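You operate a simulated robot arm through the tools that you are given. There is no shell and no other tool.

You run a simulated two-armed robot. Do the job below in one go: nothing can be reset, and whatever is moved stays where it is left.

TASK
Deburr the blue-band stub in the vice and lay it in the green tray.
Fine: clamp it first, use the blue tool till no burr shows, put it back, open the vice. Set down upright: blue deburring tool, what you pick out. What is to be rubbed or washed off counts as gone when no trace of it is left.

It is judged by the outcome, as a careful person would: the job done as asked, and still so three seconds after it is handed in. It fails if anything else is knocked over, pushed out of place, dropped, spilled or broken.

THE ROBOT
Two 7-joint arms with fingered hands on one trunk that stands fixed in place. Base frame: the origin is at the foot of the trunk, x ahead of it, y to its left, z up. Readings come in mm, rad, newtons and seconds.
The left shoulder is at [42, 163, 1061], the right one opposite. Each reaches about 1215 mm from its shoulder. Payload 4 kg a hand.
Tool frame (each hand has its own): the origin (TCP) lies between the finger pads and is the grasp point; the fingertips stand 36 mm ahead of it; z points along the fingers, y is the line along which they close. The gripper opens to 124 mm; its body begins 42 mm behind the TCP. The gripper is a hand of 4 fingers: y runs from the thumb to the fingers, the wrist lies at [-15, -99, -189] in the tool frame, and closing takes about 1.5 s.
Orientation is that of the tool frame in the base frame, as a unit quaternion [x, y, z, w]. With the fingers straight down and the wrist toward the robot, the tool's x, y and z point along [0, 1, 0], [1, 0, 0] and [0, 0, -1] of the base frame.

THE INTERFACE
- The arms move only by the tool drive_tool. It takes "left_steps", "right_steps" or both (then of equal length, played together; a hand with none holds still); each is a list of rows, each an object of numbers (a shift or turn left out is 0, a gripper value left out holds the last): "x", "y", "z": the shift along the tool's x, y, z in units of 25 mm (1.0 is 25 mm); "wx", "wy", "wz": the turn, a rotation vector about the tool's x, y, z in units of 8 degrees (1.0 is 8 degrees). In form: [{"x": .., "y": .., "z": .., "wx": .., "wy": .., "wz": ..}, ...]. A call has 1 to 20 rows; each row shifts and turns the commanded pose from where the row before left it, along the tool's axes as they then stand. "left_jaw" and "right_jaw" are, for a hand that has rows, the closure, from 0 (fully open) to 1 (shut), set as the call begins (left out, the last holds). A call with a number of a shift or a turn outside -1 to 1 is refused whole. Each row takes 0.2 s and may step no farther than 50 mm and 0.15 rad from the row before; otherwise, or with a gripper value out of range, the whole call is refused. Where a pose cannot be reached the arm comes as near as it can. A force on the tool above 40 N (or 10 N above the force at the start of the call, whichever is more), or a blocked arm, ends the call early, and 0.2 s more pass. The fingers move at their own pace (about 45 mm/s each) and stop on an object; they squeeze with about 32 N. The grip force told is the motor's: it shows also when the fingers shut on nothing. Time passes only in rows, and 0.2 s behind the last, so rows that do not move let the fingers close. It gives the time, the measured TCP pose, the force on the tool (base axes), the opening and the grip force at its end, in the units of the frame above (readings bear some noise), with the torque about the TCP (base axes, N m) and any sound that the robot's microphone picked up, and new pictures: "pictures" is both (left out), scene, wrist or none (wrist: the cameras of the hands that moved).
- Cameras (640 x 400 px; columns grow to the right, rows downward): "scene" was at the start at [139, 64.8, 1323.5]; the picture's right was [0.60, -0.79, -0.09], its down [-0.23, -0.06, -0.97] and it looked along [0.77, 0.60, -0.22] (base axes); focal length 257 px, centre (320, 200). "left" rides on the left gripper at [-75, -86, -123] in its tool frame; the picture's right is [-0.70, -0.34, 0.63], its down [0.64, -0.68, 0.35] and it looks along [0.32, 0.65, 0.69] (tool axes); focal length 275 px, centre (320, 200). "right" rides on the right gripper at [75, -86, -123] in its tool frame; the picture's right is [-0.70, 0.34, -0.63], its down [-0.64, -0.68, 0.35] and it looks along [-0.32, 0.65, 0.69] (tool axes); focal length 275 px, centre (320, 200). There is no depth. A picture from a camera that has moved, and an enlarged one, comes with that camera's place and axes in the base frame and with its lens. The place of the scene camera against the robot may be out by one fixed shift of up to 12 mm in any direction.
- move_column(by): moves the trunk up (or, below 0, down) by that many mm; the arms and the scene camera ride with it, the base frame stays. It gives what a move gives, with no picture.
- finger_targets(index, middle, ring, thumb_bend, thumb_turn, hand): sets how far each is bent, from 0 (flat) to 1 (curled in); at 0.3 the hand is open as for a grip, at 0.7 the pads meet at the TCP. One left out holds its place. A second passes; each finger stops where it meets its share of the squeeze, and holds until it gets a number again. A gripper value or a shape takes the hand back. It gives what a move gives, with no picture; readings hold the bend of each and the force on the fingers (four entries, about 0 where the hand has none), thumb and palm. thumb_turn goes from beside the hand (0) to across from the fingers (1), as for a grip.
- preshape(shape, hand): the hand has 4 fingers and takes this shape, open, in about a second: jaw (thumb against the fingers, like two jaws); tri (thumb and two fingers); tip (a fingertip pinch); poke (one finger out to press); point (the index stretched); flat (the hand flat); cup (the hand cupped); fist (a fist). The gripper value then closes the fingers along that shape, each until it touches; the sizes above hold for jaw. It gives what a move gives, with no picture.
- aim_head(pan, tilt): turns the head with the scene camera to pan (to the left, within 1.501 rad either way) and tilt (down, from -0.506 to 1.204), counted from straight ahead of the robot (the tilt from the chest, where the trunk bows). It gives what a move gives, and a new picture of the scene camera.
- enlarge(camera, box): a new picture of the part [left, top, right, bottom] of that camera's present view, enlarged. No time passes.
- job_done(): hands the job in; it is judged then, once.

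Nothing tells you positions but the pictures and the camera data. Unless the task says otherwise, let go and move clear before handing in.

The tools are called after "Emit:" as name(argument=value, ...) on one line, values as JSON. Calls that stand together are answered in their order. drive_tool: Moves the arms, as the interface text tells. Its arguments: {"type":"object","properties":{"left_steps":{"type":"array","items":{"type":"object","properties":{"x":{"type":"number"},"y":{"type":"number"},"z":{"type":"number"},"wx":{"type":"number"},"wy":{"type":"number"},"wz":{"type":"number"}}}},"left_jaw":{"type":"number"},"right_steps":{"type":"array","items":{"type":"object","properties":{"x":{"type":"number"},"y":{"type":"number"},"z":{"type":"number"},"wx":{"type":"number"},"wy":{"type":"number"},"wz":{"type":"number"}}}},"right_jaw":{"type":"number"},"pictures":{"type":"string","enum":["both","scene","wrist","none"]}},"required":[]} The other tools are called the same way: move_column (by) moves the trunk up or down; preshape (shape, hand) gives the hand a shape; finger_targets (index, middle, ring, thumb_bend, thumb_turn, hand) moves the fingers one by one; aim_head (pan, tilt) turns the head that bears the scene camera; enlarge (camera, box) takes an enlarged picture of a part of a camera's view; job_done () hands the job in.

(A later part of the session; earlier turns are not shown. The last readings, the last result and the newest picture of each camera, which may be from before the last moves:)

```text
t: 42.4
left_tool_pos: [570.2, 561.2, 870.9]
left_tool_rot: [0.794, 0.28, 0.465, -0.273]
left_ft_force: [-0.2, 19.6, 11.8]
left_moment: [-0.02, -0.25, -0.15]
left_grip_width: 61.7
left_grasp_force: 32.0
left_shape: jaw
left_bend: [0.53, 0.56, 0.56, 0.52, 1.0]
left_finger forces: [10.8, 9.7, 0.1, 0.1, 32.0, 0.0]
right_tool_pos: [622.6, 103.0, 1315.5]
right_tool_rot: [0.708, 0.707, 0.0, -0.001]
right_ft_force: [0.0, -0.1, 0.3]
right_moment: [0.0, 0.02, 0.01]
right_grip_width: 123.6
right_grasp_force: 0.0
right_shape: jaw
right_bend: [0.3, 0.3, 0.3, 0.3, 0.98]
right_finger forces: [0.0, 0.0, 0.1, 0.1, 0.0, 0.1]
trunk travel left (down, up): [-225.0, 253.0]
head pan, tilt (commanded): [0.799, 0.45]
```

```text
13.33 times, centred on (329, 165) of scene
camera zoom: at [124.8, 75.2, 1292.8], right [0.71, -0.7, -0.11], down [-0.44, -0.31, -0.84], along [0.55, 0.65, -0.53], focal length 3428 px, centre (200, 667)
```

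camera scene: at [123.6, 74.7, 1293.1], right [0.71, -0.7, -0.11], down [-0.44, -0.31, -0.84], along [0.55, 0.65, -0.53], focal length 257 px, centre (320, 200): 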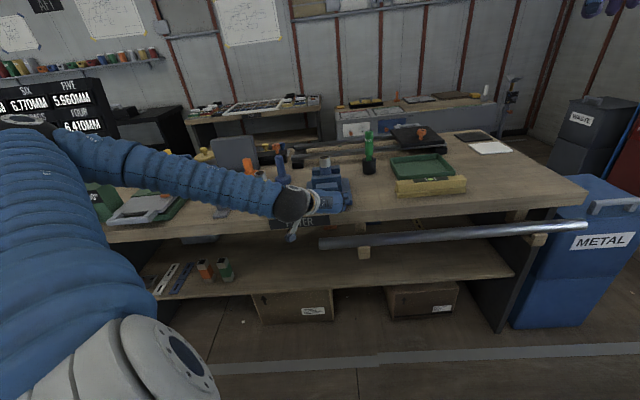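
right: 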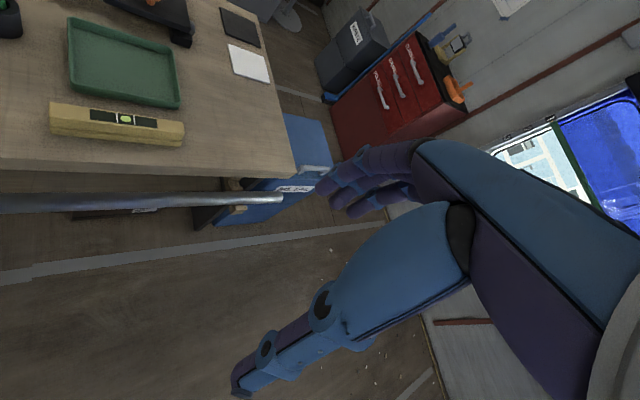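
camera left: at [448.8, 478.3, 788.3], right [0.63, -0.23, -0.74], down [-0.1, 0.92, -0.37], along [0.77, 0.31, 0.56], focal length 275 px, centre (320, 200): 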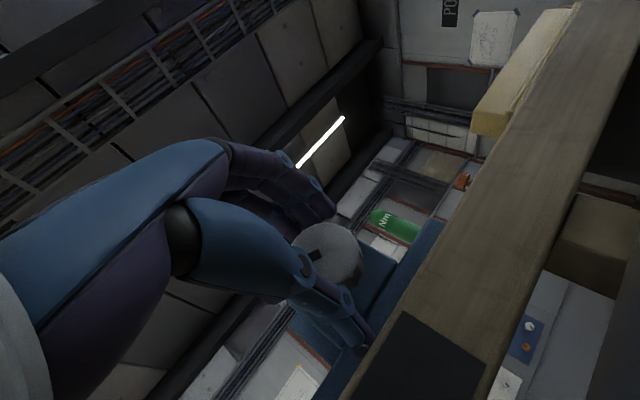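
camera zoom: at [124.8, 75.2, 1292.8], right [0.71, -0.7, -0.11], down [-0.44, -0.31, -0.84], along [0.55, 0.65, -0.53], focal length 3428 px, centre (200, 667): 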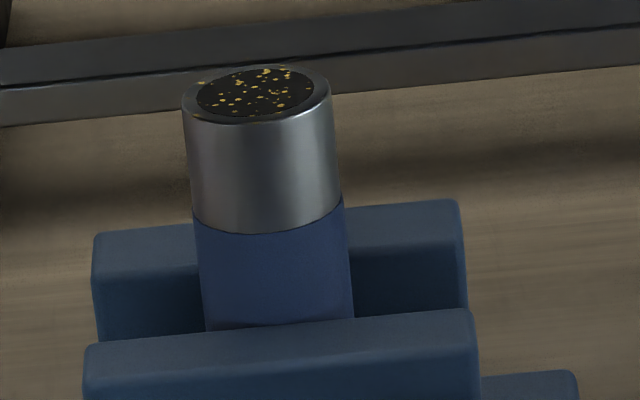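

The moving jaw is creeping toward the stub (about 3 mm per stroke). Continuing with another cycle.

Emit:
drive_tool(left_steps=[{}, {}, {}, {"wx": -0.411, "wz": -0.881}, {"wx": -0.411, "wz": -0.881}, {"wx": -0.411, "wz": -0.881}, {"wx": -0.411, "wz": -0.881}, {"wx": -0.411, "wz": -0.881}, {"wx": -0.411, "wz": -0.881}, {"wx": -0.411, "wz": -0.881}, {"wx": -0.411, "wz": -0.881}], left_jaw=0.37, pictures="none")

Emit:
drive_tool(left_steps=[{}, {}, {}, {}, {}, {}], left_jaw=1.0, pictures="none")

Emit:
enlarge(camera="left", box=[260, 200, 388, 300])

Emit:
drive_tool(left_steps=[{"wx": 0.411, "wz": 0.881}, {"wx": 0.411, "wz": 0.881}, {"wx": 0.411, "wz": 0.881}, {"wx": 0.411, "wz": 0.881}, {"wx": 0.411, "wz": 0.881}, {"wx": 0.411, "wz": 0.881}, {"wx": 0.411, "wz": 0.881}, {"wx": 0.411, "wz": 0.881}], pictures="none")

Emit:
enlarge(camera="left", box=[260, 200, 388, 300])

Emit:
enlarge(camera="scene", box=[305, 150, 353, 180])

```text
t: 44.8
left_tool_pos: [570.4, 560.7, 870.4]
left_tool_rot: [0.607, 0.51, 0.588, 0.158]
left_ft_force: [-8.5, 0.6, 5.7]
left_moment: [0.5, 0.22, 0.24]
left_grip_width: 77.2
left_grasp_force: 0.1
left_shape: jaw
left_bend: [0.37, 0.41, 0.39, 0.52, 1.0]
left_finger forces: [0.0, 0.0, 0.0, 0.0, 18.5, 0.1]
right_tool_pos: [623.2, 104.3, 1315.7]
right_tool_rot: [0.707, 0.707, 0.0, 0.0]
right_ft_force: [0.7, 1.9, 0.7]
right_moment: [0.0, -0.02, -0.01]
right_grip_width: 123.8
right_grasp_force: 0.0
right_shape: jaw
right_bend: [0.3, 0.3, 0.3, 0.3, 0.98]
right_finger forces: [0.0, 0.1, 0.0, 0.0, 0.0, 0.0]
trunk travel left (down, up): [-225.0, 253.0]
head pan, tilt (commanded): [0.799, 0.45]
```

```text
t: 46.2
left_tool_pos: [571.8, 561.1, 869.1]
left_tool_rot: [0.609, 0.511, 0.586, 0.156]
left_ft_force: [-13.2, 9.2, -9.5]
left_moment: [0.1, -0.01, -0.13]
left_grip_width: 61.7
left_grasp_force: 32.1
left_shape: jaw
left_bend: [0.52, 0.56, 0.57, 0.52, 1.0]
left_finger forces: [12.7, 5.9, 0.1, 0.1, 38.7, 0.1]
right_tool_pos: [622.5, 105.3, 1315.6]
right_tool_rot: [0.707, 0.707, 0.0, 0.001]
right_ft_force: [-0.1, -0.6, 0.5]
right_moment: [0.03, 0.01, 0.02]
right_grip_width: 123.7
right_grasp_force: 0.0
right_shape: jaw
right_bend: [0.3, 0.3, 0.3, 0.3, 0.98]
right_finger forces: [0.1, 0.0, 0.0, 0.0, 0.0, 0.1]
trunk travel left (down, up): [-225.0, 253.0]
head pan, tilt (commanded): [0.799, 0.45]
```

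```text
4.00 times, centred on (324, 250) of left
camera zoom: at [442.3, 486.4, 790.6], right [0.55, -0.16, -0.82], down [-0.13, 0.95, -0.27], along [0.82, 0.26, 0.51], focal length 1101 px, centre (304, 0)
```

zoom: 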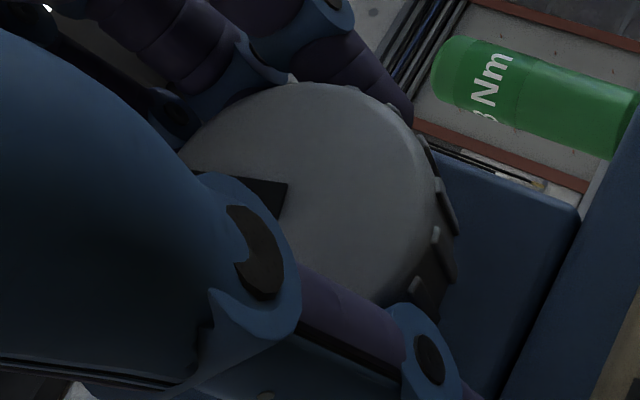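

```text
t: 48.0
left_tool_pos: [570.5, 562.5, 865.0]
left_tool_rot: [0.795, 0.28, 0.464, -0.274]
left_ft_force: [2.6, 23.4, -24.8]
left_moment: [-0.34, -0.44, -0.16]
left_grip_width: 60.0
left_grasp_force: 31.8
left_shape: jaw
left_bend: [0.55, 0.58, 0.57, 0.55, 0.92]
left_finger forces: [9.5, 9.3, 0.0, 0.0, 32.4, 0.0]
right_tool_pos: [625.7, 106.1, 1312.6]
right_tool_rot: [0.707, 0.707, -0.001, 0.0]
right_ft_force: [-0.1, -0.4, -0.1]
right_moment: [0.0, 0.04, 0.01]
right_grip_width: 123.8
right_grasp_force: 0.0
right_shape: jaw
right_bend: [0.3, 0.3, 0.3, 0.3, 0.98]
right_finger forces: [0.0, 0.0, 0.0, 0.0, 0.0, 0.0]
trunk travel left (down, up): [-225.0, 253.0]
head pan, tilt (commanded): [0.799, 0.45]
```

```text
4.00 times, centred on (324, 250) of left
camera zoom: at [408.8, 520.7, 866.9], right [-0.15, 0.54, -0.83], down [-0.01, 0.84, 0.55], along [0.99, 0.09, -0.13], focal length 1101 px, centre (304, 0)
```

zoom: 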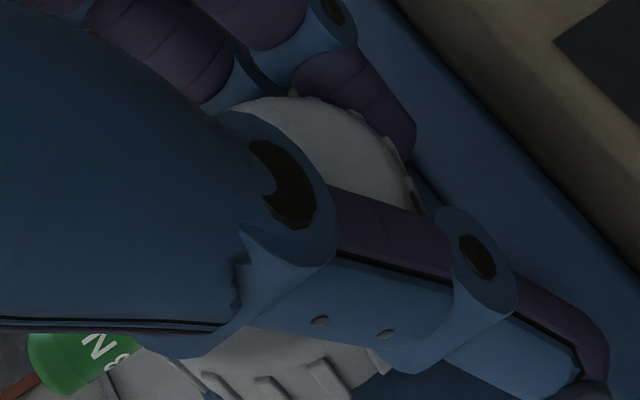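

```text
13.33 times, centred on (329, 165) of scene
camera zoom: at [126.8, 77.5, 1292.3], right [0.71, -0.7, -0.11], down [-0.44, -0.31, -0.84], along [0.55, 0.64, -0.53], focal length 3428 px, centre (200, 667)
```

zoom: 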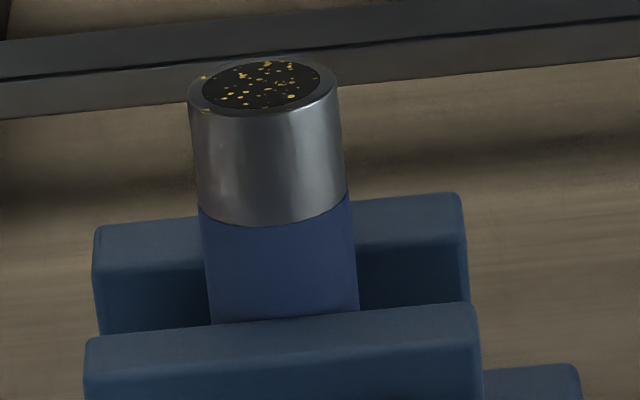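

Resistance has appeared: the thumb deflected, torque rose to about 0.55 N·m, and the jaw gap no longer changes. I'll release and check the pointer, then try one more firm twist to confirm it's tight.

Emit:
drive_tool(left_steps=[{}, {}, {}, {}, {"wx": -0.411, "wz": -0.881}, {"wx": -0.411, "wz": -0.881}, {"wx": -0.411, "wz": -0.881}, {"wx": -0.411, "wz": -0.881}, {"wx": -0.411, "wz": -0.881}, {"wx": -0.411, "wz": -0.881}], left_jaw=0.34, pictures="none")

Emit:
enlarge(camera="left", box=[260, 200, 388, 300])

Emit:
enlarge(camera="scene", box=[270, 140, 390, 230])

```text
t: 50.2
left_tool_pos: [571.2, 560.2, 869.5]
left_tool_rot: [0.674, 0.464, 0.572, 0.05]
left_ft_force: [0.1, 0.8, -0.5]
left_moment: [0.01, -0.02, -0.03]
left_grip_width: 81.8
left_grasp_force: 0.0
left_shape: jaw
left_bend: [0.36, 0.39, 0.38, 0.51, 0.99]
left_finger forces: [0.0, 0.0, 0.0, 0.0, 0.1, 0.0]
right_tool_pos: [623.7, 103.9, 1315.0]
right_tool_rot: [0.707, 0.707, 0.001, 0.001]
right_ft_force: [0.1, 0.0, -0.3]
right_moment: [0.01, -0.04, 0.0]
right_grip_width: 123.8
right_grasp_force: 0.0
right_shape: jaw
right_bend: [0.3, 0.3, 0.3, 0.3, 0.98]
right_finger forces: [0.0, 0.1, 0.0, 0.1, 0.0, 0.0]
trunk travel left (down, up): [-225.0, 253.0]
head pan, tilt (commanded): [0.799, 0.45]
```

```text
4.00 times, centred on (324, 250) of left
camera zoom: at [428.9, 498.7, 805.9], right [0.39, 0.01, -0.92], down [-0.16, 0.99, -0.06], along [0.91, 0.17, 0.38], focal length 1101 px, centre (304, 0)
```

zoom: 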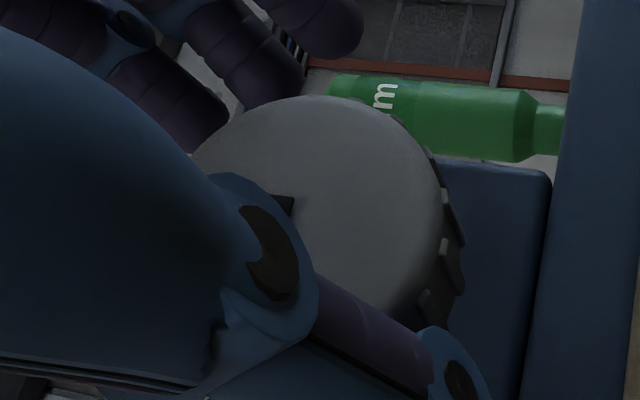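

```text
4.44 times, centred on (330, 185) of scene
camera zoom: at [125.4, 74.9, 1292.7], right [0.71, -0.7, -0.11], down [-0.44, -0.31, -0.84], along [0.55, 0.65, -0.53], focal length 1142 px, centre (276, 267)
```

zoom: 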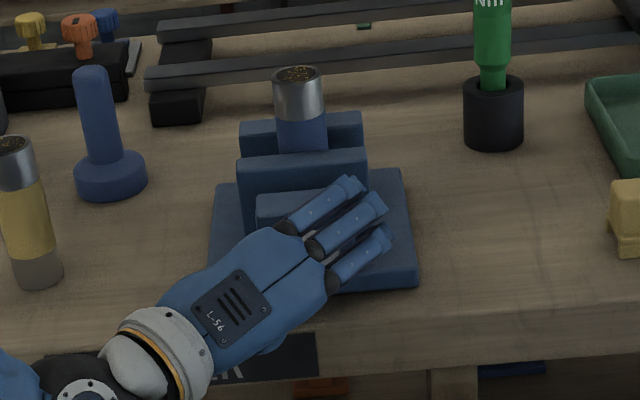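

Emit:
drive_tool(left_steps=[{}, {}, {}, {}, {}, {}], left_jaw=1.0, pictures="none")

Emit:
enlarge(camera="left", box=[260, 200, 388, 300])

Emit:
drive_tool(left_steps=[{"wx": 0.411, "wz": 0.881}, {"wx": 0.411, "wz": 0.881}, {"wx": 0.411, "wz": 0.881}, {"wx": 0.411, "wz": 0.881}], pictures="none")

Emit:
enlarge(camera="left", box=[260, 200, 388, 300])

Emit:
enlarge(camera="scene", box=[305, 150, 353, 180])

```text
t: 51.6
left_tool_pos: [570.8, 559.4, 868.7]
left_tool_rot: [0.674, 0.466, 0.572, 0.049]
left_ft_force: [-8.7, 6.4, -11.0]
left_moment: [0.01, -0.01, -0.15]
left_grip_width: 60.6
left_grasp_force: 32.4
left_shape: jaw
left_bend: [0.53, 0.56, 0.58, 0.52, 0.99]
left_finger forces: [13.3, 6.2, 0.1, 0.1, 36.1, 0.1]
right_tool_pos: [623.7, 104.8, 1315.1]
right_tool_rot: [0.708, 0.707, 0.0, 0.0]
right_ft_force: [0.1, -1.1, -0.3]
right_moment: [-0.02, 0.0, -0.01]
right_grip_width: 123.6
right_grasp_force: 0.1
right_shape: jaw
right_bend: [0.3, 0.3, 0.3, 0.3, 0.98]
right_finger forces: [0.0, 0.1, 0.0, 0.0, 0.0, 0.0]
trunk travel left (down, up): [-225.0, 253.0]
head pan, tilt (commanded): [0.799, 0.45]
```

```text
4.00 times, centred on (324, 250) of left
camera zoom: at [428.1, 499.6, 805.1], right [0.38, 0.01, -0.92], down [-0.16, 0.98, -0.06], along [0.91, 0.17, 0.38], focal length 1101 px, centre (304, 0)
```

zoom: 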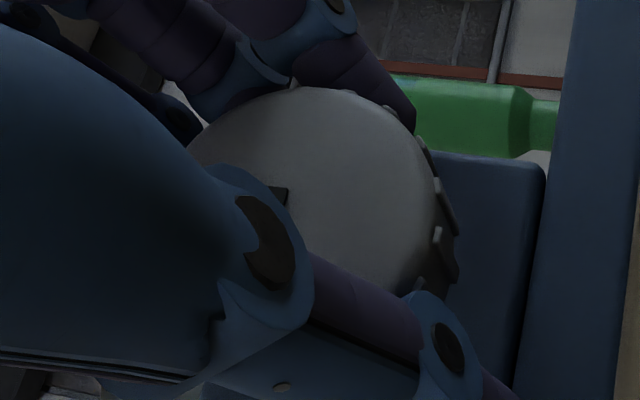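

```text
t: 52.6
left_tool_pos: [571.7, 562.6, 866.2]
left_tool_rot: [0.769, 0.35, 0.508, -0.169]
left_ft_force: [3.8, 15.9, -23.2]
left_moment: [-0.19, -0.22, -0.16]
left_grip_width: 59.4
left_grasp_force: 31.2
left_shape: jaw
left_bend: [0.55, 0.58, 0.58, 0.54, 0.94]
left_finger forces: [10.4, 7.1, 0.0, 0.0, 29.7, 0.1]
right_tool_pos: [626.5, 104.7, 1312.8]
right_tool_rot: [0.707, 0.707, -0.001, 0.0]
right_ft_force: [-0.2, -0.4, 0.8]
right_moment: [-0.02, -0.01, -0.01]
right_grip_width: 123.7
right_grasp_force: 0.1
right_shape: jaw
right_bend: [0.3, 0.3, 0.3, 0.3, 0.98]
right_finger forces: [0.0, 0.0, 0.0, 0.0, 0.0, 0.0]
trunk travel left (down, up): [-225.0, 253.0]
head pan, tilt (commanded): [0.799, 0.45]
```

```text
4.00 times, centred on (324, 250) of left
camera zoom: at [411.7, 518.2, 843.0], right [0.01, 0.37, -0.93], down [-0.1, 0.93, 0.37], along [0.99, 0.09, 0.05], focal length 1101 px, centre (304, 0)
```

zoom: 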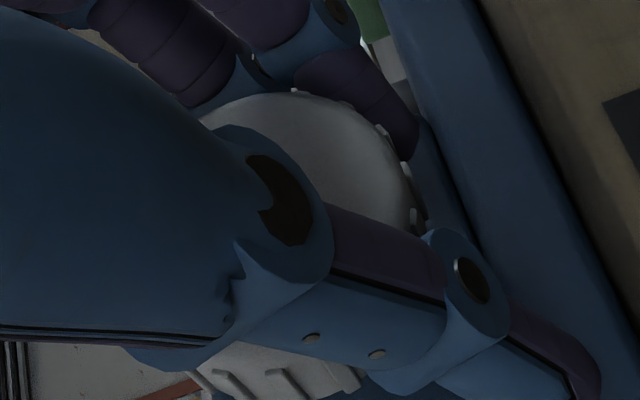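

```text
13.33 times, centred on (329, 165) of scene
camera zoom: at [127.0, 77.1, 1292.2], right [0.71, -0.7, -0.11], down [-0.44, -0.31, -0.84], along [0.55, 0.64, -0.53], focal length 3428 px, centre (200, 667)
```

zoom: 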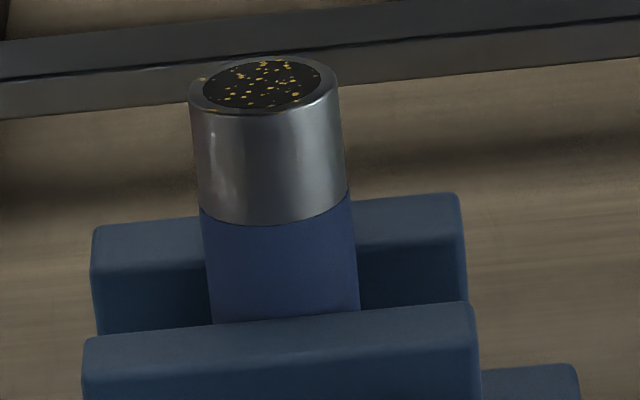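

The knob no longer turns, so the vice is clamped. I'll release, back straight off, and verify the knob pointer and jaws.

Emit:
drive_tool(left_steps=[{}, {}, {}, {}, {"x": -0.4226, "z": -0.9063}, {"x": -0.4226, "z": -0.9063}, {"x": -0.2, "z": -0.9063}, {"x": 0.4, "z": -0.9063}, {"x": 0.8, "z": -0.5}, {"x": 0.9, "z": -0.4}], left_jaw=0.3)

Emit:
enlarge(camera="scene", box=[270, 140, 390, 230])

Emit:
enlarge(camera="left", box=[300, 180, 500, 340])

```text
t: 54.8
left_tool_pos: [533.2, 522.2, 934.7]
left_tool_rot: [0.767, 0.349, 0.511, -0.169]
left_ft_force: [-0.8, -0.5, -0.2]
left_moment: [-0.02, 0.0, -0.02]
left_grip_width: 86.5
left_grasp_force: 0.0
left_shape: jaw
left_bend: [0.35, 0.38, 0.37, 0.5, 0.99]
left_finger forces: [0.0, 0.0, 0.0, 0.0, 0.1, 0.0]
left hand out of reach, approached as far as the arm can: row 7, 8, 9
right_tool_pos: [623.6, 102.2, 1315.9]
right_tool_rot: [0.707, 0.707, 0.0, 0.0]
right_ft_force: [-0.2, -1.2, 0.5]
right_moment: [-0.02, -0.02, -0.03]
right_grip_width: 123.5
right_grasp_force: 0.1
right_shape: jaw
right_bend: [0.3, 0.3, 0.3, 0.3, 0.98]
right_finger forces: [0.0, 0.1, 0.0, 0.1, 0.0, 0.0]
trunk travel left (down, up): [-225.0, 253.0]
head pan, tilt (commanded): [0.799, 0.45]
camera scene: at [124.9, 74.2, 1292.9], right [0.71, -0.7, -0.11], down [-0.44, -0.31, -0.84], along [0.55, 0.65, -0.53], focal length 257 px, centre (320, 200)
camera left: at [373.7, 478.5, 911.2], right [0.02, 0.37, -0.93], down [-0.1, 0.92, 0.37], along [0.99, 0.08, 0.06], focal length 275 px, centre (320, 200)
```

scene: 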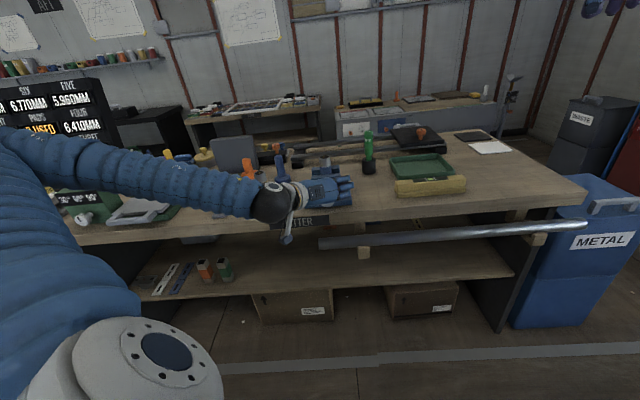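
left: 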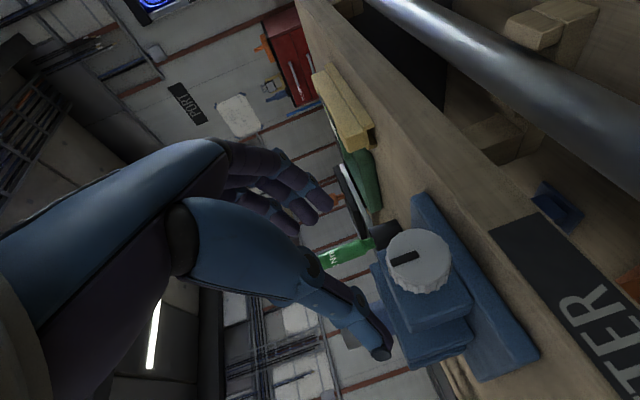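

```text
4.44 times, centred on (330, 185) of scene
camera zoom: at [124.9, 74.2, 1292.9], right [0.71, -0.7, -0.11], down [-0.44, -0.31, -0.84], along [0.55, 0.65, -0.53], focal length 1142 px, centre (276, 267)
```

zoom: 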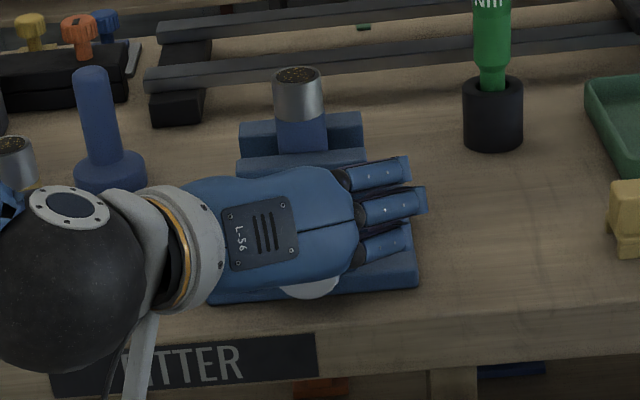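

```text
2.50 times, centred on (400, 260) of left
camera zoom: at [373.7, 478.5, 911.2], right [0.02, 0.37, -0.93], down [-0.1, 0.92, 0.37], along [0.99, 0.08, 0.06], focal length 688 px, centre (120, 50)
```

zoom: 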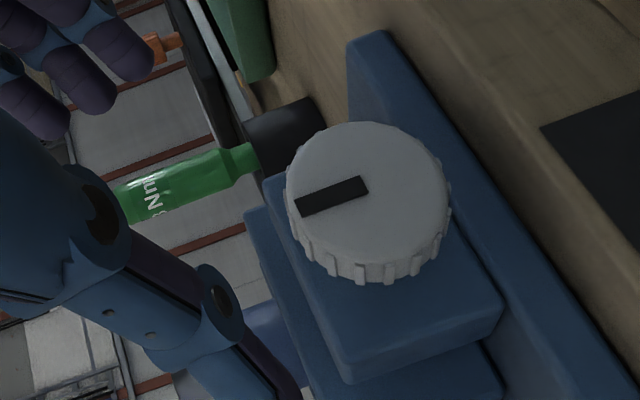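

The pointer has gone from about 7 o'clock to 12 o'clock (150° of turn) and the jaw is hard against the stub, so it is clamped. Next I'll raise the hand and return it to fingers-down for fetching the blue tool.

Emit:
drive_tool(left_steps=[{"x": 0.902, "y": 0.0975, "z": -0.42}, {"x": 0.902, "y": 0.0975, "z": -0.42}, {"x": 0.902, "y": 0.0975, "z": -0.42}, {"x": 0.902, "y": 0.0975, "z": -0.42}, {"x": 0.902, "y": 0.0975, "z": -0.42}, {"x": 0.902, "y": 0.0975, "z": -0.42}, {"x": 0.902, "y": 0.0975, "z": -0.42}], left_jaw=0.0, pictures="none")

Emit:
drive_tool(left_steps=[{"wx": 0.5168, "wy": -0.4462, "wz": -0.7296}, {"wx": 0.5168, "wy": -0.4462, "wz": -0.7296}, {"wx": 0.5168, "wy": -0.4462, "wz": -0.7296}, {"wx": 0.5168, "wy": -0.4462, "wz": -0.7296}, {"wx": 0.5168, "wy": -0.4462, "wz": -0.7296}, {"wx": 0.5168, "wy": -0.4462, "wz": -0.7296}, {"wx": 0.5168, "wy": -0.4462, "wz": -0.7296}, {"wx": 0.5168, "wy": -0.4462, "wz": -0.7296}, {"wx": 0.5168, "wy": -0.4462, "wz": -0.7296}, {"wx": 0.5168, "wy": -0.4462, "wz": -0.7296}, {"wx": 0.5168, "wy": -0.4462, "wz": -0.7296}, {"wx": 0.5168, "wy": -0.4462, "wz": -0.7296}, {"wx": 0.5168, "wy": -0.4462, "wz": -0.7296}])

```text
t: 56.4
left_tool_pos: [533.9, 522.4, 1107.8]
left_tool_rot: [0.767, 0.349, 0.511, -0.168]
left_ft_force: [-0.1, -0.6, -0.7]
left_moment: [0.04, 0.02, -0.02]
left_grip_width: 123.6
left_grasp_force: 0.1
left_shape: jaw
left_bend: [0.3, 0.3, 0.3, 0.3, 0.98]
left_finger forces: [0.0, 0.0, 0.1, 0.0, 0.0, 0.1]
left hand out of reach, approached as far as the arm can: row 1
right_tool_pos: [623.4, 102.5, 1316.1]
right_tool_rot: [0.707, 0.707, 0.0, 0.0]
right_ft_force: [-0.5, 0.0, 0.3]
right_moment: [-0.03, -0.04, 0.0]
right_grip_width: 123.5
right_grasp_force: 0.0
right_shape: jaw
right_bend: [0.3, 0.3, 0.3, 0.3, 0.98]
right_finger forces: [0.0, 0.1, 0.0, 0.0, 0.0, 0.1]
trunk travel left (down, up): [-225.0, 253.0]
head pan, tilt (commanded): [0.799, 0.45]
```

```text
t: 59.2
left_tool_pos: [534.7, 524.7, 1108.9]
left_tool_rot: [0.383, 0.924, -0.001, 0.001]
left_ft_force: [0.5, -0.5, -0.2]
left_moment: [0.01, 0.0, -0.05]
left_grip_width: 123.5
left_grasp_force: 0.0
left_shape: jaw
left_bend: [0.3, 0.3, 0.3, 0.3, 0.98]
left_finger forces: [0.0, 0.0, 0.0, 0.1, 0.0, 0.0]
right_tool_pos: [625.3, 102.8, 1314.3]
right_tool_rot: [0.707, 0.707, -0.001, 0.0]
right_ft_force: [0.0, -0.5, -0.5]
right_moment: [-0.01, -0.01, -0.02]
right_grip_width: 123.9
right_grasp_force: 0.0
right_shape: jaw
right_bend: [0.3, 0.3, 0.3, 0.3, 0.98]
right_finger forces: [0.0, 0.0, 0.1, 0.0, 0.0, 0.0]
trunk travel left (down, up): [-225.0, 253.0]
head pan, tilt (commanded): [0.799, 0.45]
camera scene: at [125.2, 74.7, 1292.8], right [0.71, -0.7, -0.11], down [-0.44, -0.31, -0.84], along [0.55, 0.65, -0.53], focal length 257 px, centre (320, 200)
camera left: at [527.2, 410.4, 1231.3], right [0.25, -0.73, -0.63], down [-0.94, -0.03, -0.35], along [0.24, 0.68, -0.69], focal length 275 px, centre (320, 200)
```

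scene: 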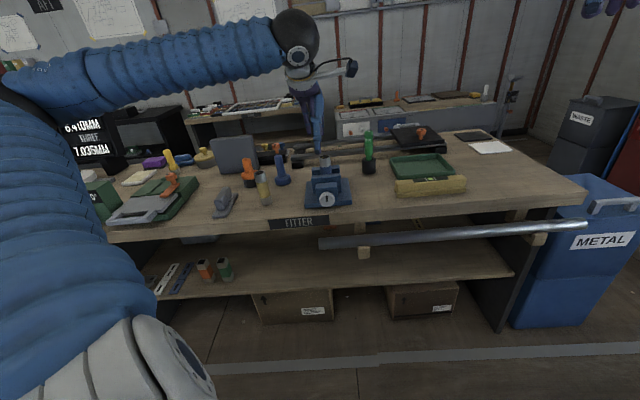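
left: 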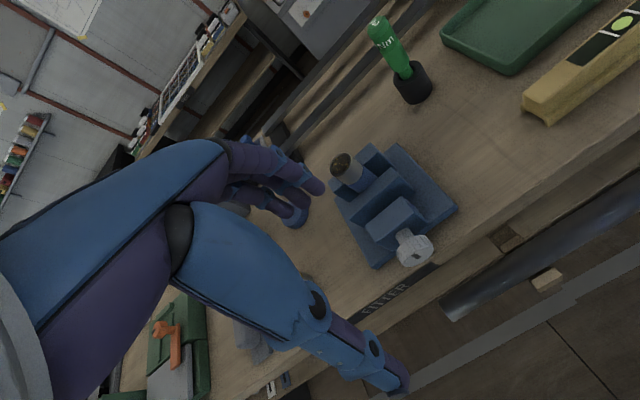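

Back in the fingers-down pose squared to the bench. I'll move above the blue tool area for a close wrist-camera look.

Emit:
drive_tool(left_steps=[{"x": 0.886, "y": 0.924}, {"x": 0.886, "y": 0.924}, {"x": 0.886, "y": 0.924}, {"x": 0.886, "y": 0.924}, {"x": 0.886, "y": 0.924}, {"x": 0.886, "y": 0.924}, {"x": 0.886, "y": 0.924, "z": 0.7}, {"x": 0.886, "y": 0.924, "z": 0.8}, {"x": 0.886, "y": 0.924, "z": 0.86}])

Emit:
enlarge(camera="left", box=[300, 60, 500, 220])

```text
t: 61.2
left_tool_pos: [540.7, 814.2, 1047.0]
left_tool_rot: [0.384, 0.923, -0.001, 0.0]
left_ft_force: [-0.4, -1.6, 0.9]
left_moment: [-0.01, 0.03, -0.02]
left_grip_width: 123.8
left_grasp_force: 0.1
left_shape: jaw
left_bend: [0.3, 0.3, 0.3, 0.3, 0.98]
left_finger forces: [0.1, 0.1, 0.0, 0.0, 0.0, 0.0]
right_tool_pos: [623.4, 103.4, 1315.1]
right_tool_rot: [0.707, 0.707, 0.0, 0.0]
right_ft_force: [-0.3, -1.0, 0.3]
right_moment: [0.02, 0.01, -0.01]
right_grip_width: 123.8
right_grasp_force: 0.0
right_shape: jaw
right_bend: [0.3, 0.3, 0.3, 0.3, 0.98]
right_finger forces: [0.0, 0.1, 0.1, 0.0, 0.0, 0.1]
trunk travel left (down, up): [-225.0, 253.0]
head pan, tilt (commanded): [0.799, 0.45]
camera scene: at [125.2, 75.2, 1292.7], right [0.71, -0.7, -0.11], down [-0.44, -0.31, -0.84], along [0.55, 0.65, -0.53], focal length 257 px, centre (320, 200)
camera left: at [533.7, 700.3, 1170.4], right [0.25, -0.73, -0.63], down [-0.94, -0.02, -0.35], along [0.24, 0.68, -0.69], focal length 275 px, centre (320, 200)
```

scene: 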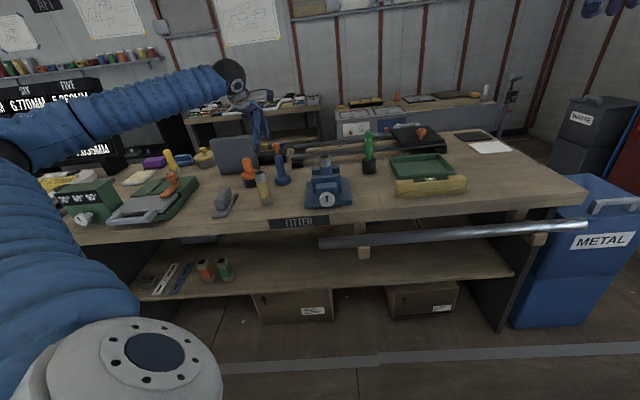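
left: 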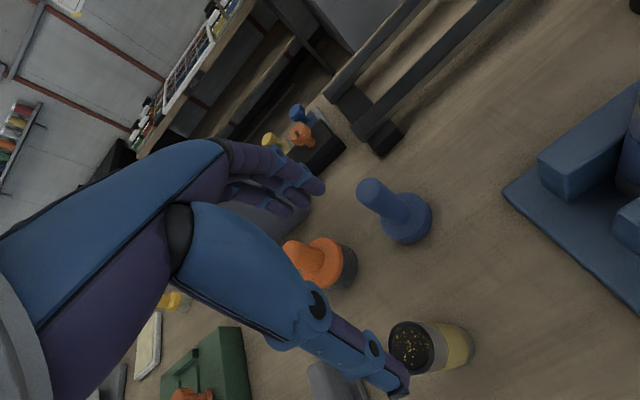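

```text
2.50 times, centred on (400, 140) of left
camera zoom: at [533.7, 700.3, 1170.4], right [0.25, -0.73, -0.63], down [-0.94, -0.02, -0.35], along [0.24, 0.68, -0.69], focal length 688 px, centre (120, 350)
```

zoom: 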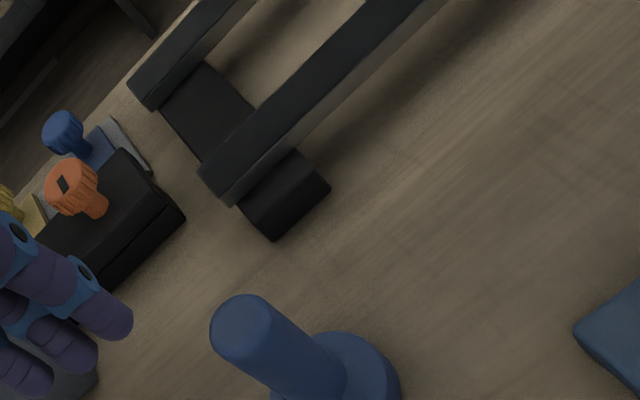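

Emit:
enlarge(camera="left", box=[340, 150, 460, 260])

Emit:
enlarge(camera="scene", box=[256, 140, 316, 200])

```text
3.64 times, centred on (400, 205) of left
camera zoom: at [533.7, 700.3, 1170.4], right [0.25, -0.73, -0.63], down [-0.94, -0.02, -0.35], along [0.24, 0.68, -0.69], focal length 1001 px, centre (29, 182)
```

zoom: 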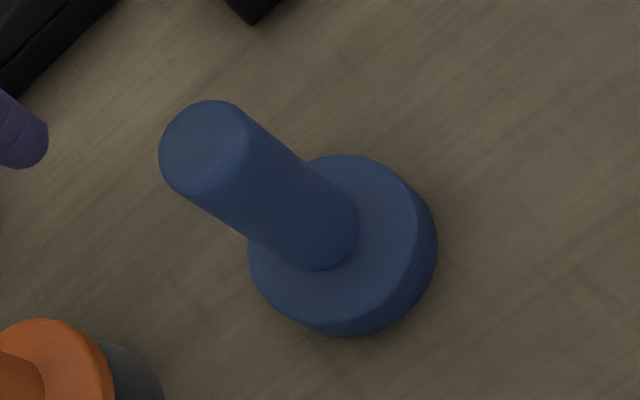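

```text
6.67 times, centred on (286, 170) of scene
camera zoom: at [125.2, 75.2, 1292.7], right [0.71, -0.7, -0.11], down [-0.44, -0.31, -0.84], along [0.55, 0.65, -0.53], focal length 1714 px, centre (547, 400)
```

zoom: 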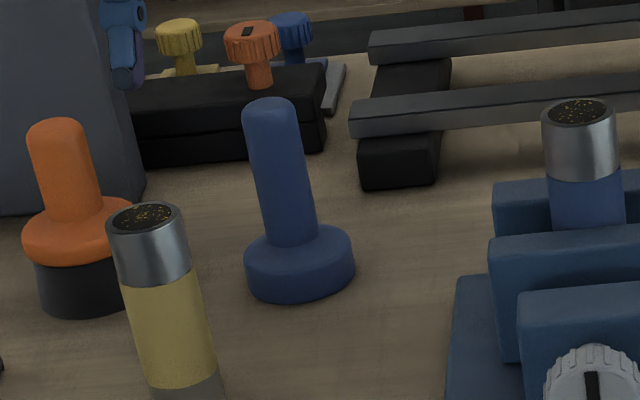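

The blue tool stands at about (629, 871): disc about 64 mm wide with its top at z≈836, handle about 29 mm thick with its top at z≈928. I'll move over it, fingertips still above the handle, and check alignment.

Emit:
drive_tool(left_steps=[{"x": -0.178, "y": 0.821}, {"x": -0.178, "y": 0.821}, {"x": -0.178, "y": 0.821}, {"x": -0.178, "y": 0.821}, {"x": -0.178, "y": 0.821}, {"z": 0.6}, {"z": 0.6}, {"z": 0.6}, {}])

Emit:
enlarge(camera="left", box=[220, 120, 460, 300])

Emit:
enlarge(camera="scene", box=[226, 100, 346, 210])

```text
t: 63.2
left_tool_pos: [632.3, 869.6, 1003.1]
left_tool_rot: [0.384, 0.923, -0.001, 0.0]
left_ft_force: [-0.3, 0.2, -0.5]
left_moment: [0.01, -0.01, 0.0]
left_grip_width: 123.5
left_grasp_force: 0.1
left_shape: jaw
left_bend: [0.3, 0.3, 0.3, 0.3, 0.98]
left_finger forces: [0.1, 0.0, 0.0, 0.0, 0.0, 0.1]
right_tool_pos: [624.1, 103.5, 1313.8]
right_tool_rot: [0.707, 0.707, 0.0, 0.0]
right_ft_force: [-1.0, 0.3, -1.0]
right_moment: [0.01, 0.02, 0.02]
right_grip_width: 123.5
right_grasp_force: 0.1
right_shape: jaw
right_bend: [0.3, 0.3, 0.3, 0.3, 0.98]
right_finger forces: [0.0, 0.0, 0.0, 0.0, 0.0, 0.0]
trunk travel left (down, up): [-225.0, 253.0]
head pan, tilt (commanded): [0.799, 0.45]
camera scene: at [125.4, 74.7, 1292.8], right [0.71, -0.7, -0.11], down [-0.44, -0.31, -0.84], along [0.55, 0.65, -0.53], focal length 257 px, centre (320, 200)
camera left: at [623.9, 755.2, 1126.2], right [0.25, -0.73, -0.63], down [-0.94, -0.02, -0.35], along [0.24, 0.68, -0.69], focal length 275 px, centre (320, 200)
```

scene: 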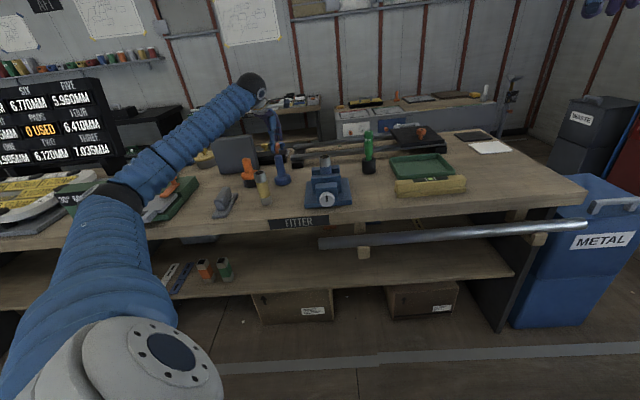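
left: 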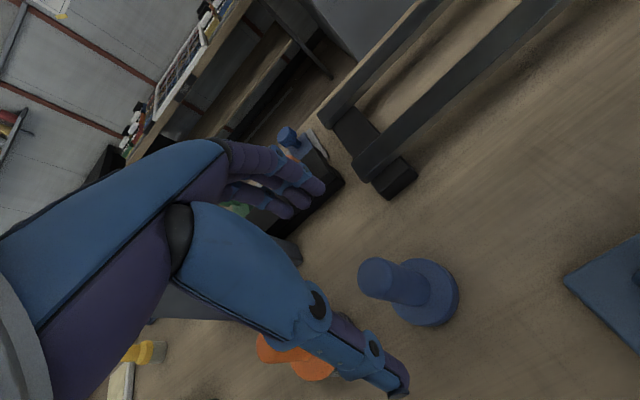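

```text
2.22 times, centred on (340, 210) of left
camera zoom: at [623.9, 755.2, 1126.2], right [0.25, -0.73, -0.63], down [-0.94, -0.02, -0.35], along [0.24, 0.68, -0.69], focal length 612 px, centre (276, 178)
```

zoom: 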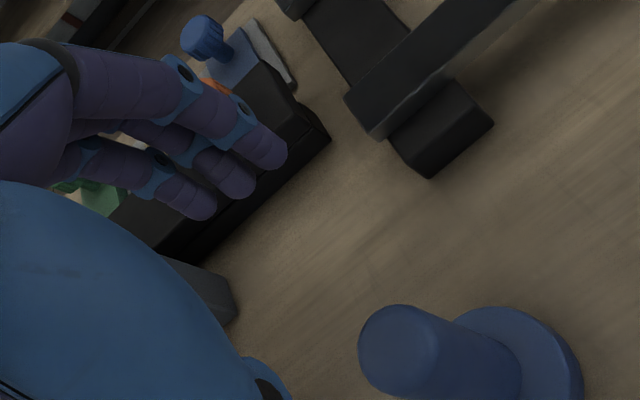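

```text
3.64 times, centred on (286, 155) of scene
camera zoom: at [125.4, 74.7, 1292.8], right [0.71, -0.7, -0.11], down [-0.44, -0.31, -0.84], along [0.55, 0.65, -0.53], focal length 935 px, centre (444, 364)
```

zoom: 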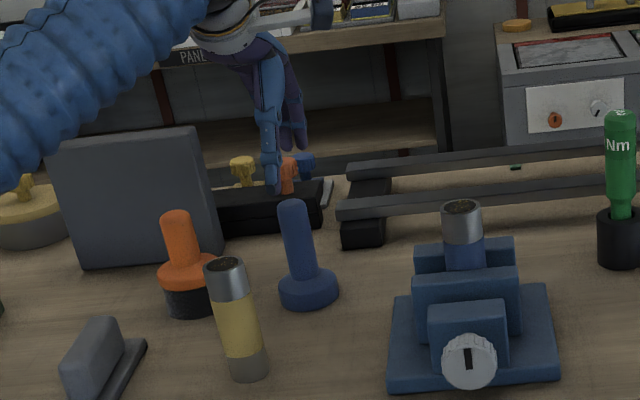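

Alignment checks out: the tool axis is at (630, 871). Descending around the handle.

Emit:
drive_tool(left_steps=[{"x": 0.1}, {"z": 0.74}, {"z": 0.74}, {"z": 0.74}, {"z": 0.74}, {"z": 0.74}, {"z": 0.74}, {}])

Emit:
enlarge(camera="scene", box=[246, 120, 326, 200])

Emit:
enlarge(camera="left", box=[240, 160, 480, 360])

```text
t: 65.0
left_tool_pos: [626.9, 871.4, 894.9]
left_tool_rot: [0.384, 0.923, -0.001, -0.001]
left_ft_force: [-0.1, 0.2, -0.5]
left_moment: [-0.02, 0.02, -0.01]
left_grip_width: 123.6
left_grasp_force: 0.1
left_shape: jaw
left_bend: [0.3, 0.3, 0.3, 0.3, 0.98]
left_finger forces: [0.0, 0.0, 0.1, 0.1, 0.1, 0.0]
right_tool_pos: [623.6, 104.3, 1314.3]
right_tool_rot: [0.707, 0.707, 0.0, -0.001]
right_ft_force: [0.1, -0.6, -0.4]
right_moment: [-0.03, -0.01, 0.02]
right_grip_width: 123.8
right_grasp_force: 0.0
right_shape: jaw
right_bend: [0.3, 0.3, 0.3, 0.3, 0.98]
right_finger forces: [0.0, 0.1, 0.0, 0.0, 0.1, 0.0]
trunk travel left (down, up): [-225.0, 253.0]
head pan, tilt (commanded): [0.799, 0.45]
camera scene: at [125.0, 74.5, 1292.9], right [0.71, -0.7, -0.11], down [-0.44, -0.31, -0.84], along [0.55, 0.65, -0.53], focal length 257 px, centre (320, 200)
camera left: at [619.9, 757.7, 1017.7], right [0.25, -0.73, -0.63], down [-0.94, -0.02, -0.35], along [0.24, 0.68, -0.69], focal length 275 px, centre (320, 200)
```

scene: 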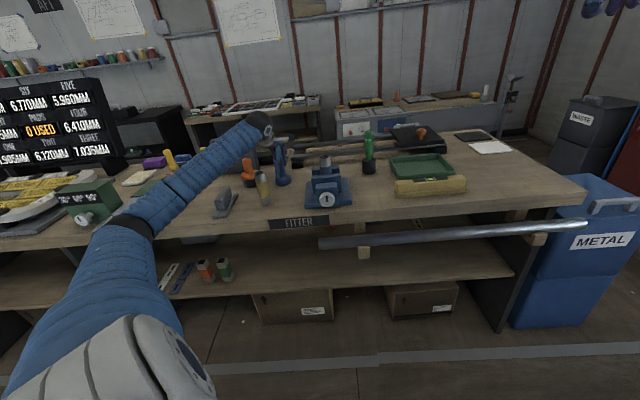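
left: 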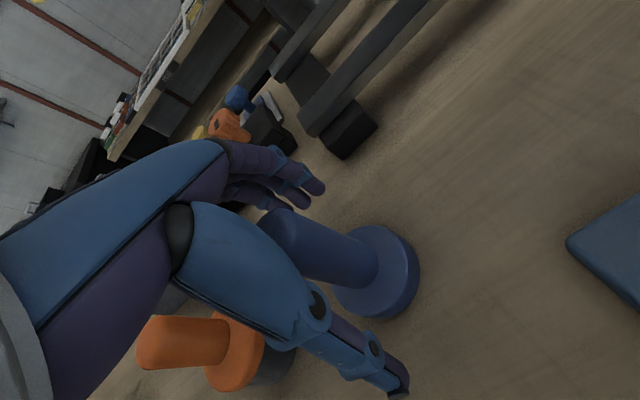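

```text
5.00 times, centred on (286, 160) of scene
camera zoom: at [125.0, 74.5, 1292.9], right [0.71, -0.7, -0.11], down [-0.44, -0.31, -0.84], along [0.55, 0.65, -0.53], focal length 1285 px, centre (490, 400)
```

zoom: 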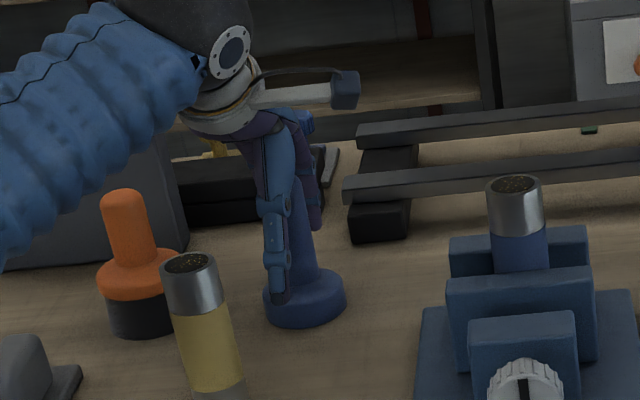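

```text
2.00 times, centred on (360, 260) of left
camera zoom: at [619.9, 757.7, 1017.7], right [0.25, -0.73, -0.63], down [-0.94, -0.02, -0.35], along [0.24, 0.68, -0.69], focal length 551 px, centre (240, 80)
```

zoom: 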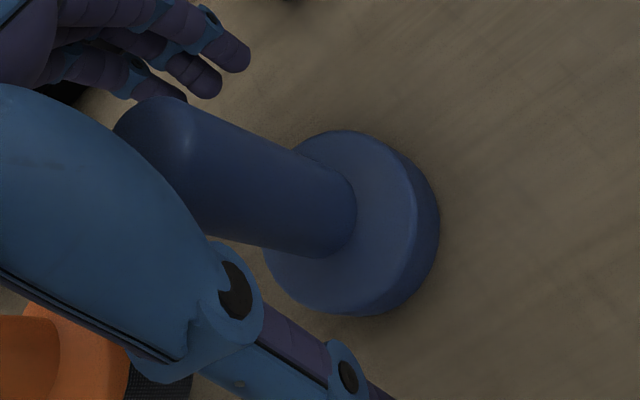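

The handle is well between thumb and fingers. A 2.5 mm correction, then close the grip.

Emit:
drive_tool(left_steps=[{"x": -0.1, "y": 0.08}, {}, {}, {}, {}, {}, {}, {}, {}, {}, {}], left_jaw=1.0)

Emit:
enlarge(camera="scene", box=[246, 120, 326, 200])

Emit:
enlarge(camera="left", box=[240, 160, 480, 360])

```text
t: 67.4
left_tool_pos: [631.5, 872.0, 893.4]
left_tool_rot: [0.383, 0.924, 0.001, 0.0]
left_ft_force: [-0.9, -0.8, 2.9]
left_moment: [0.04, -0.01, -0.01]
left_grip_width: 54.8
left_grasp_force: 32.3
left_shape: jaw
left_bend: [0.6, 0.62, 0.65, 0.55, 1.0]
left_finger forces: [13.6, 7.4, 0.0, 0.0, 22.2, 0.1]
right_tool_pos: [623.8, 103.7, 1315.0]
right_tool_rot: [0.707, 0.707, 0.0, -0.001]
right_ft_force: [-0.5, 0.0, -0.1]
right_moment: [-0.01, -0.02, 0.03]
right_grip_width: 123.6
right_grasp_force: 0.1
right_shape: jaw
right_bend: [0.3, 0.3, 0.3, 0.3, 0.98]
right_finger forces: [0.1, 0.0, 0.0, 0.1, 0.0, 0.0]
trunk travel left (down, up): [-225.0, 253.0]
head pan, tilt (commanded): [0.799, 0.45]
camera scene: at [125.0, 74.4, 1292.8], right [0.71, -0.7, -0.11], down [-0.44, -0.31, -0.84], along [0.55, 0.65, -0.53], focal length 257 px, centre (320, 200)
camera left: at [623.6, 757.0, 1016.5], right [0.25, -0.73, -0.63], down [-0.94, -0.02, -0.35], along [0.24, 0.68, -0.69], focal length 275 px, centre (320, 200)
```

scene: 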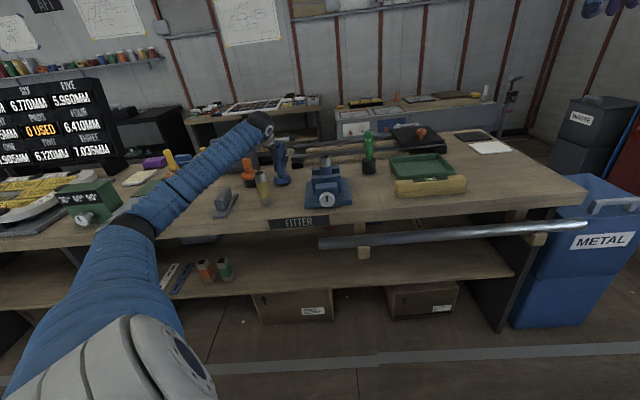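
left: 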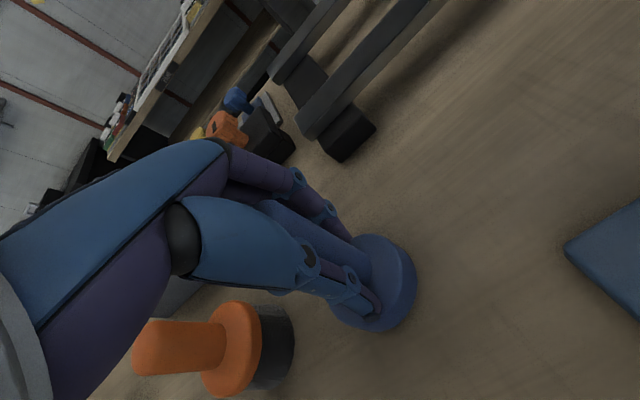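

```text
5.00 times, centred on (286, 160) of scene
camera zoom: at [125.0, 74.4, 1292.8], right [0.71, -0.7, -0.11], down [-0.44, -0.31, -0.84], along [0.55, 0.65, -0.53], focal length 1285 px, centre (490, 400)
```

zoom: 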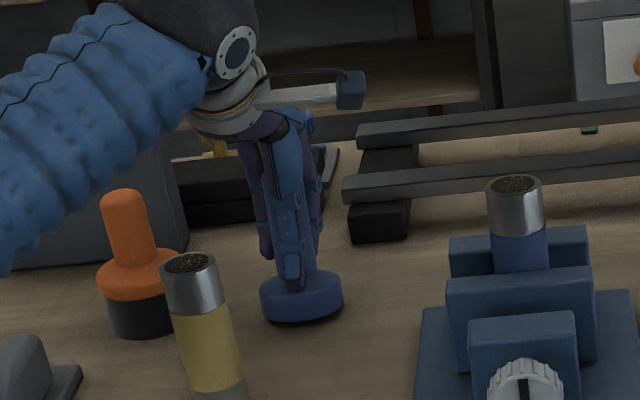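

```text
2.00 times, centred on (360, 260) of left
camera zoom: at [623.6, 757.0, 1016.5], right [0.25, -0.73, -0.63], down [-0.94, -0.02, -0.35], along [0.24, 0.68, -0.69], focal length 551 px, centre (240, 80)
```

zoom: 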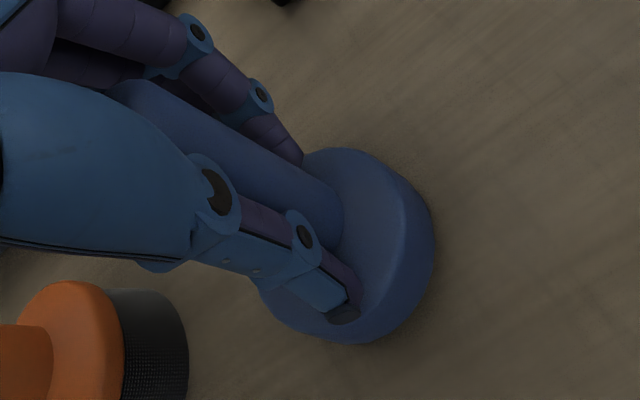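

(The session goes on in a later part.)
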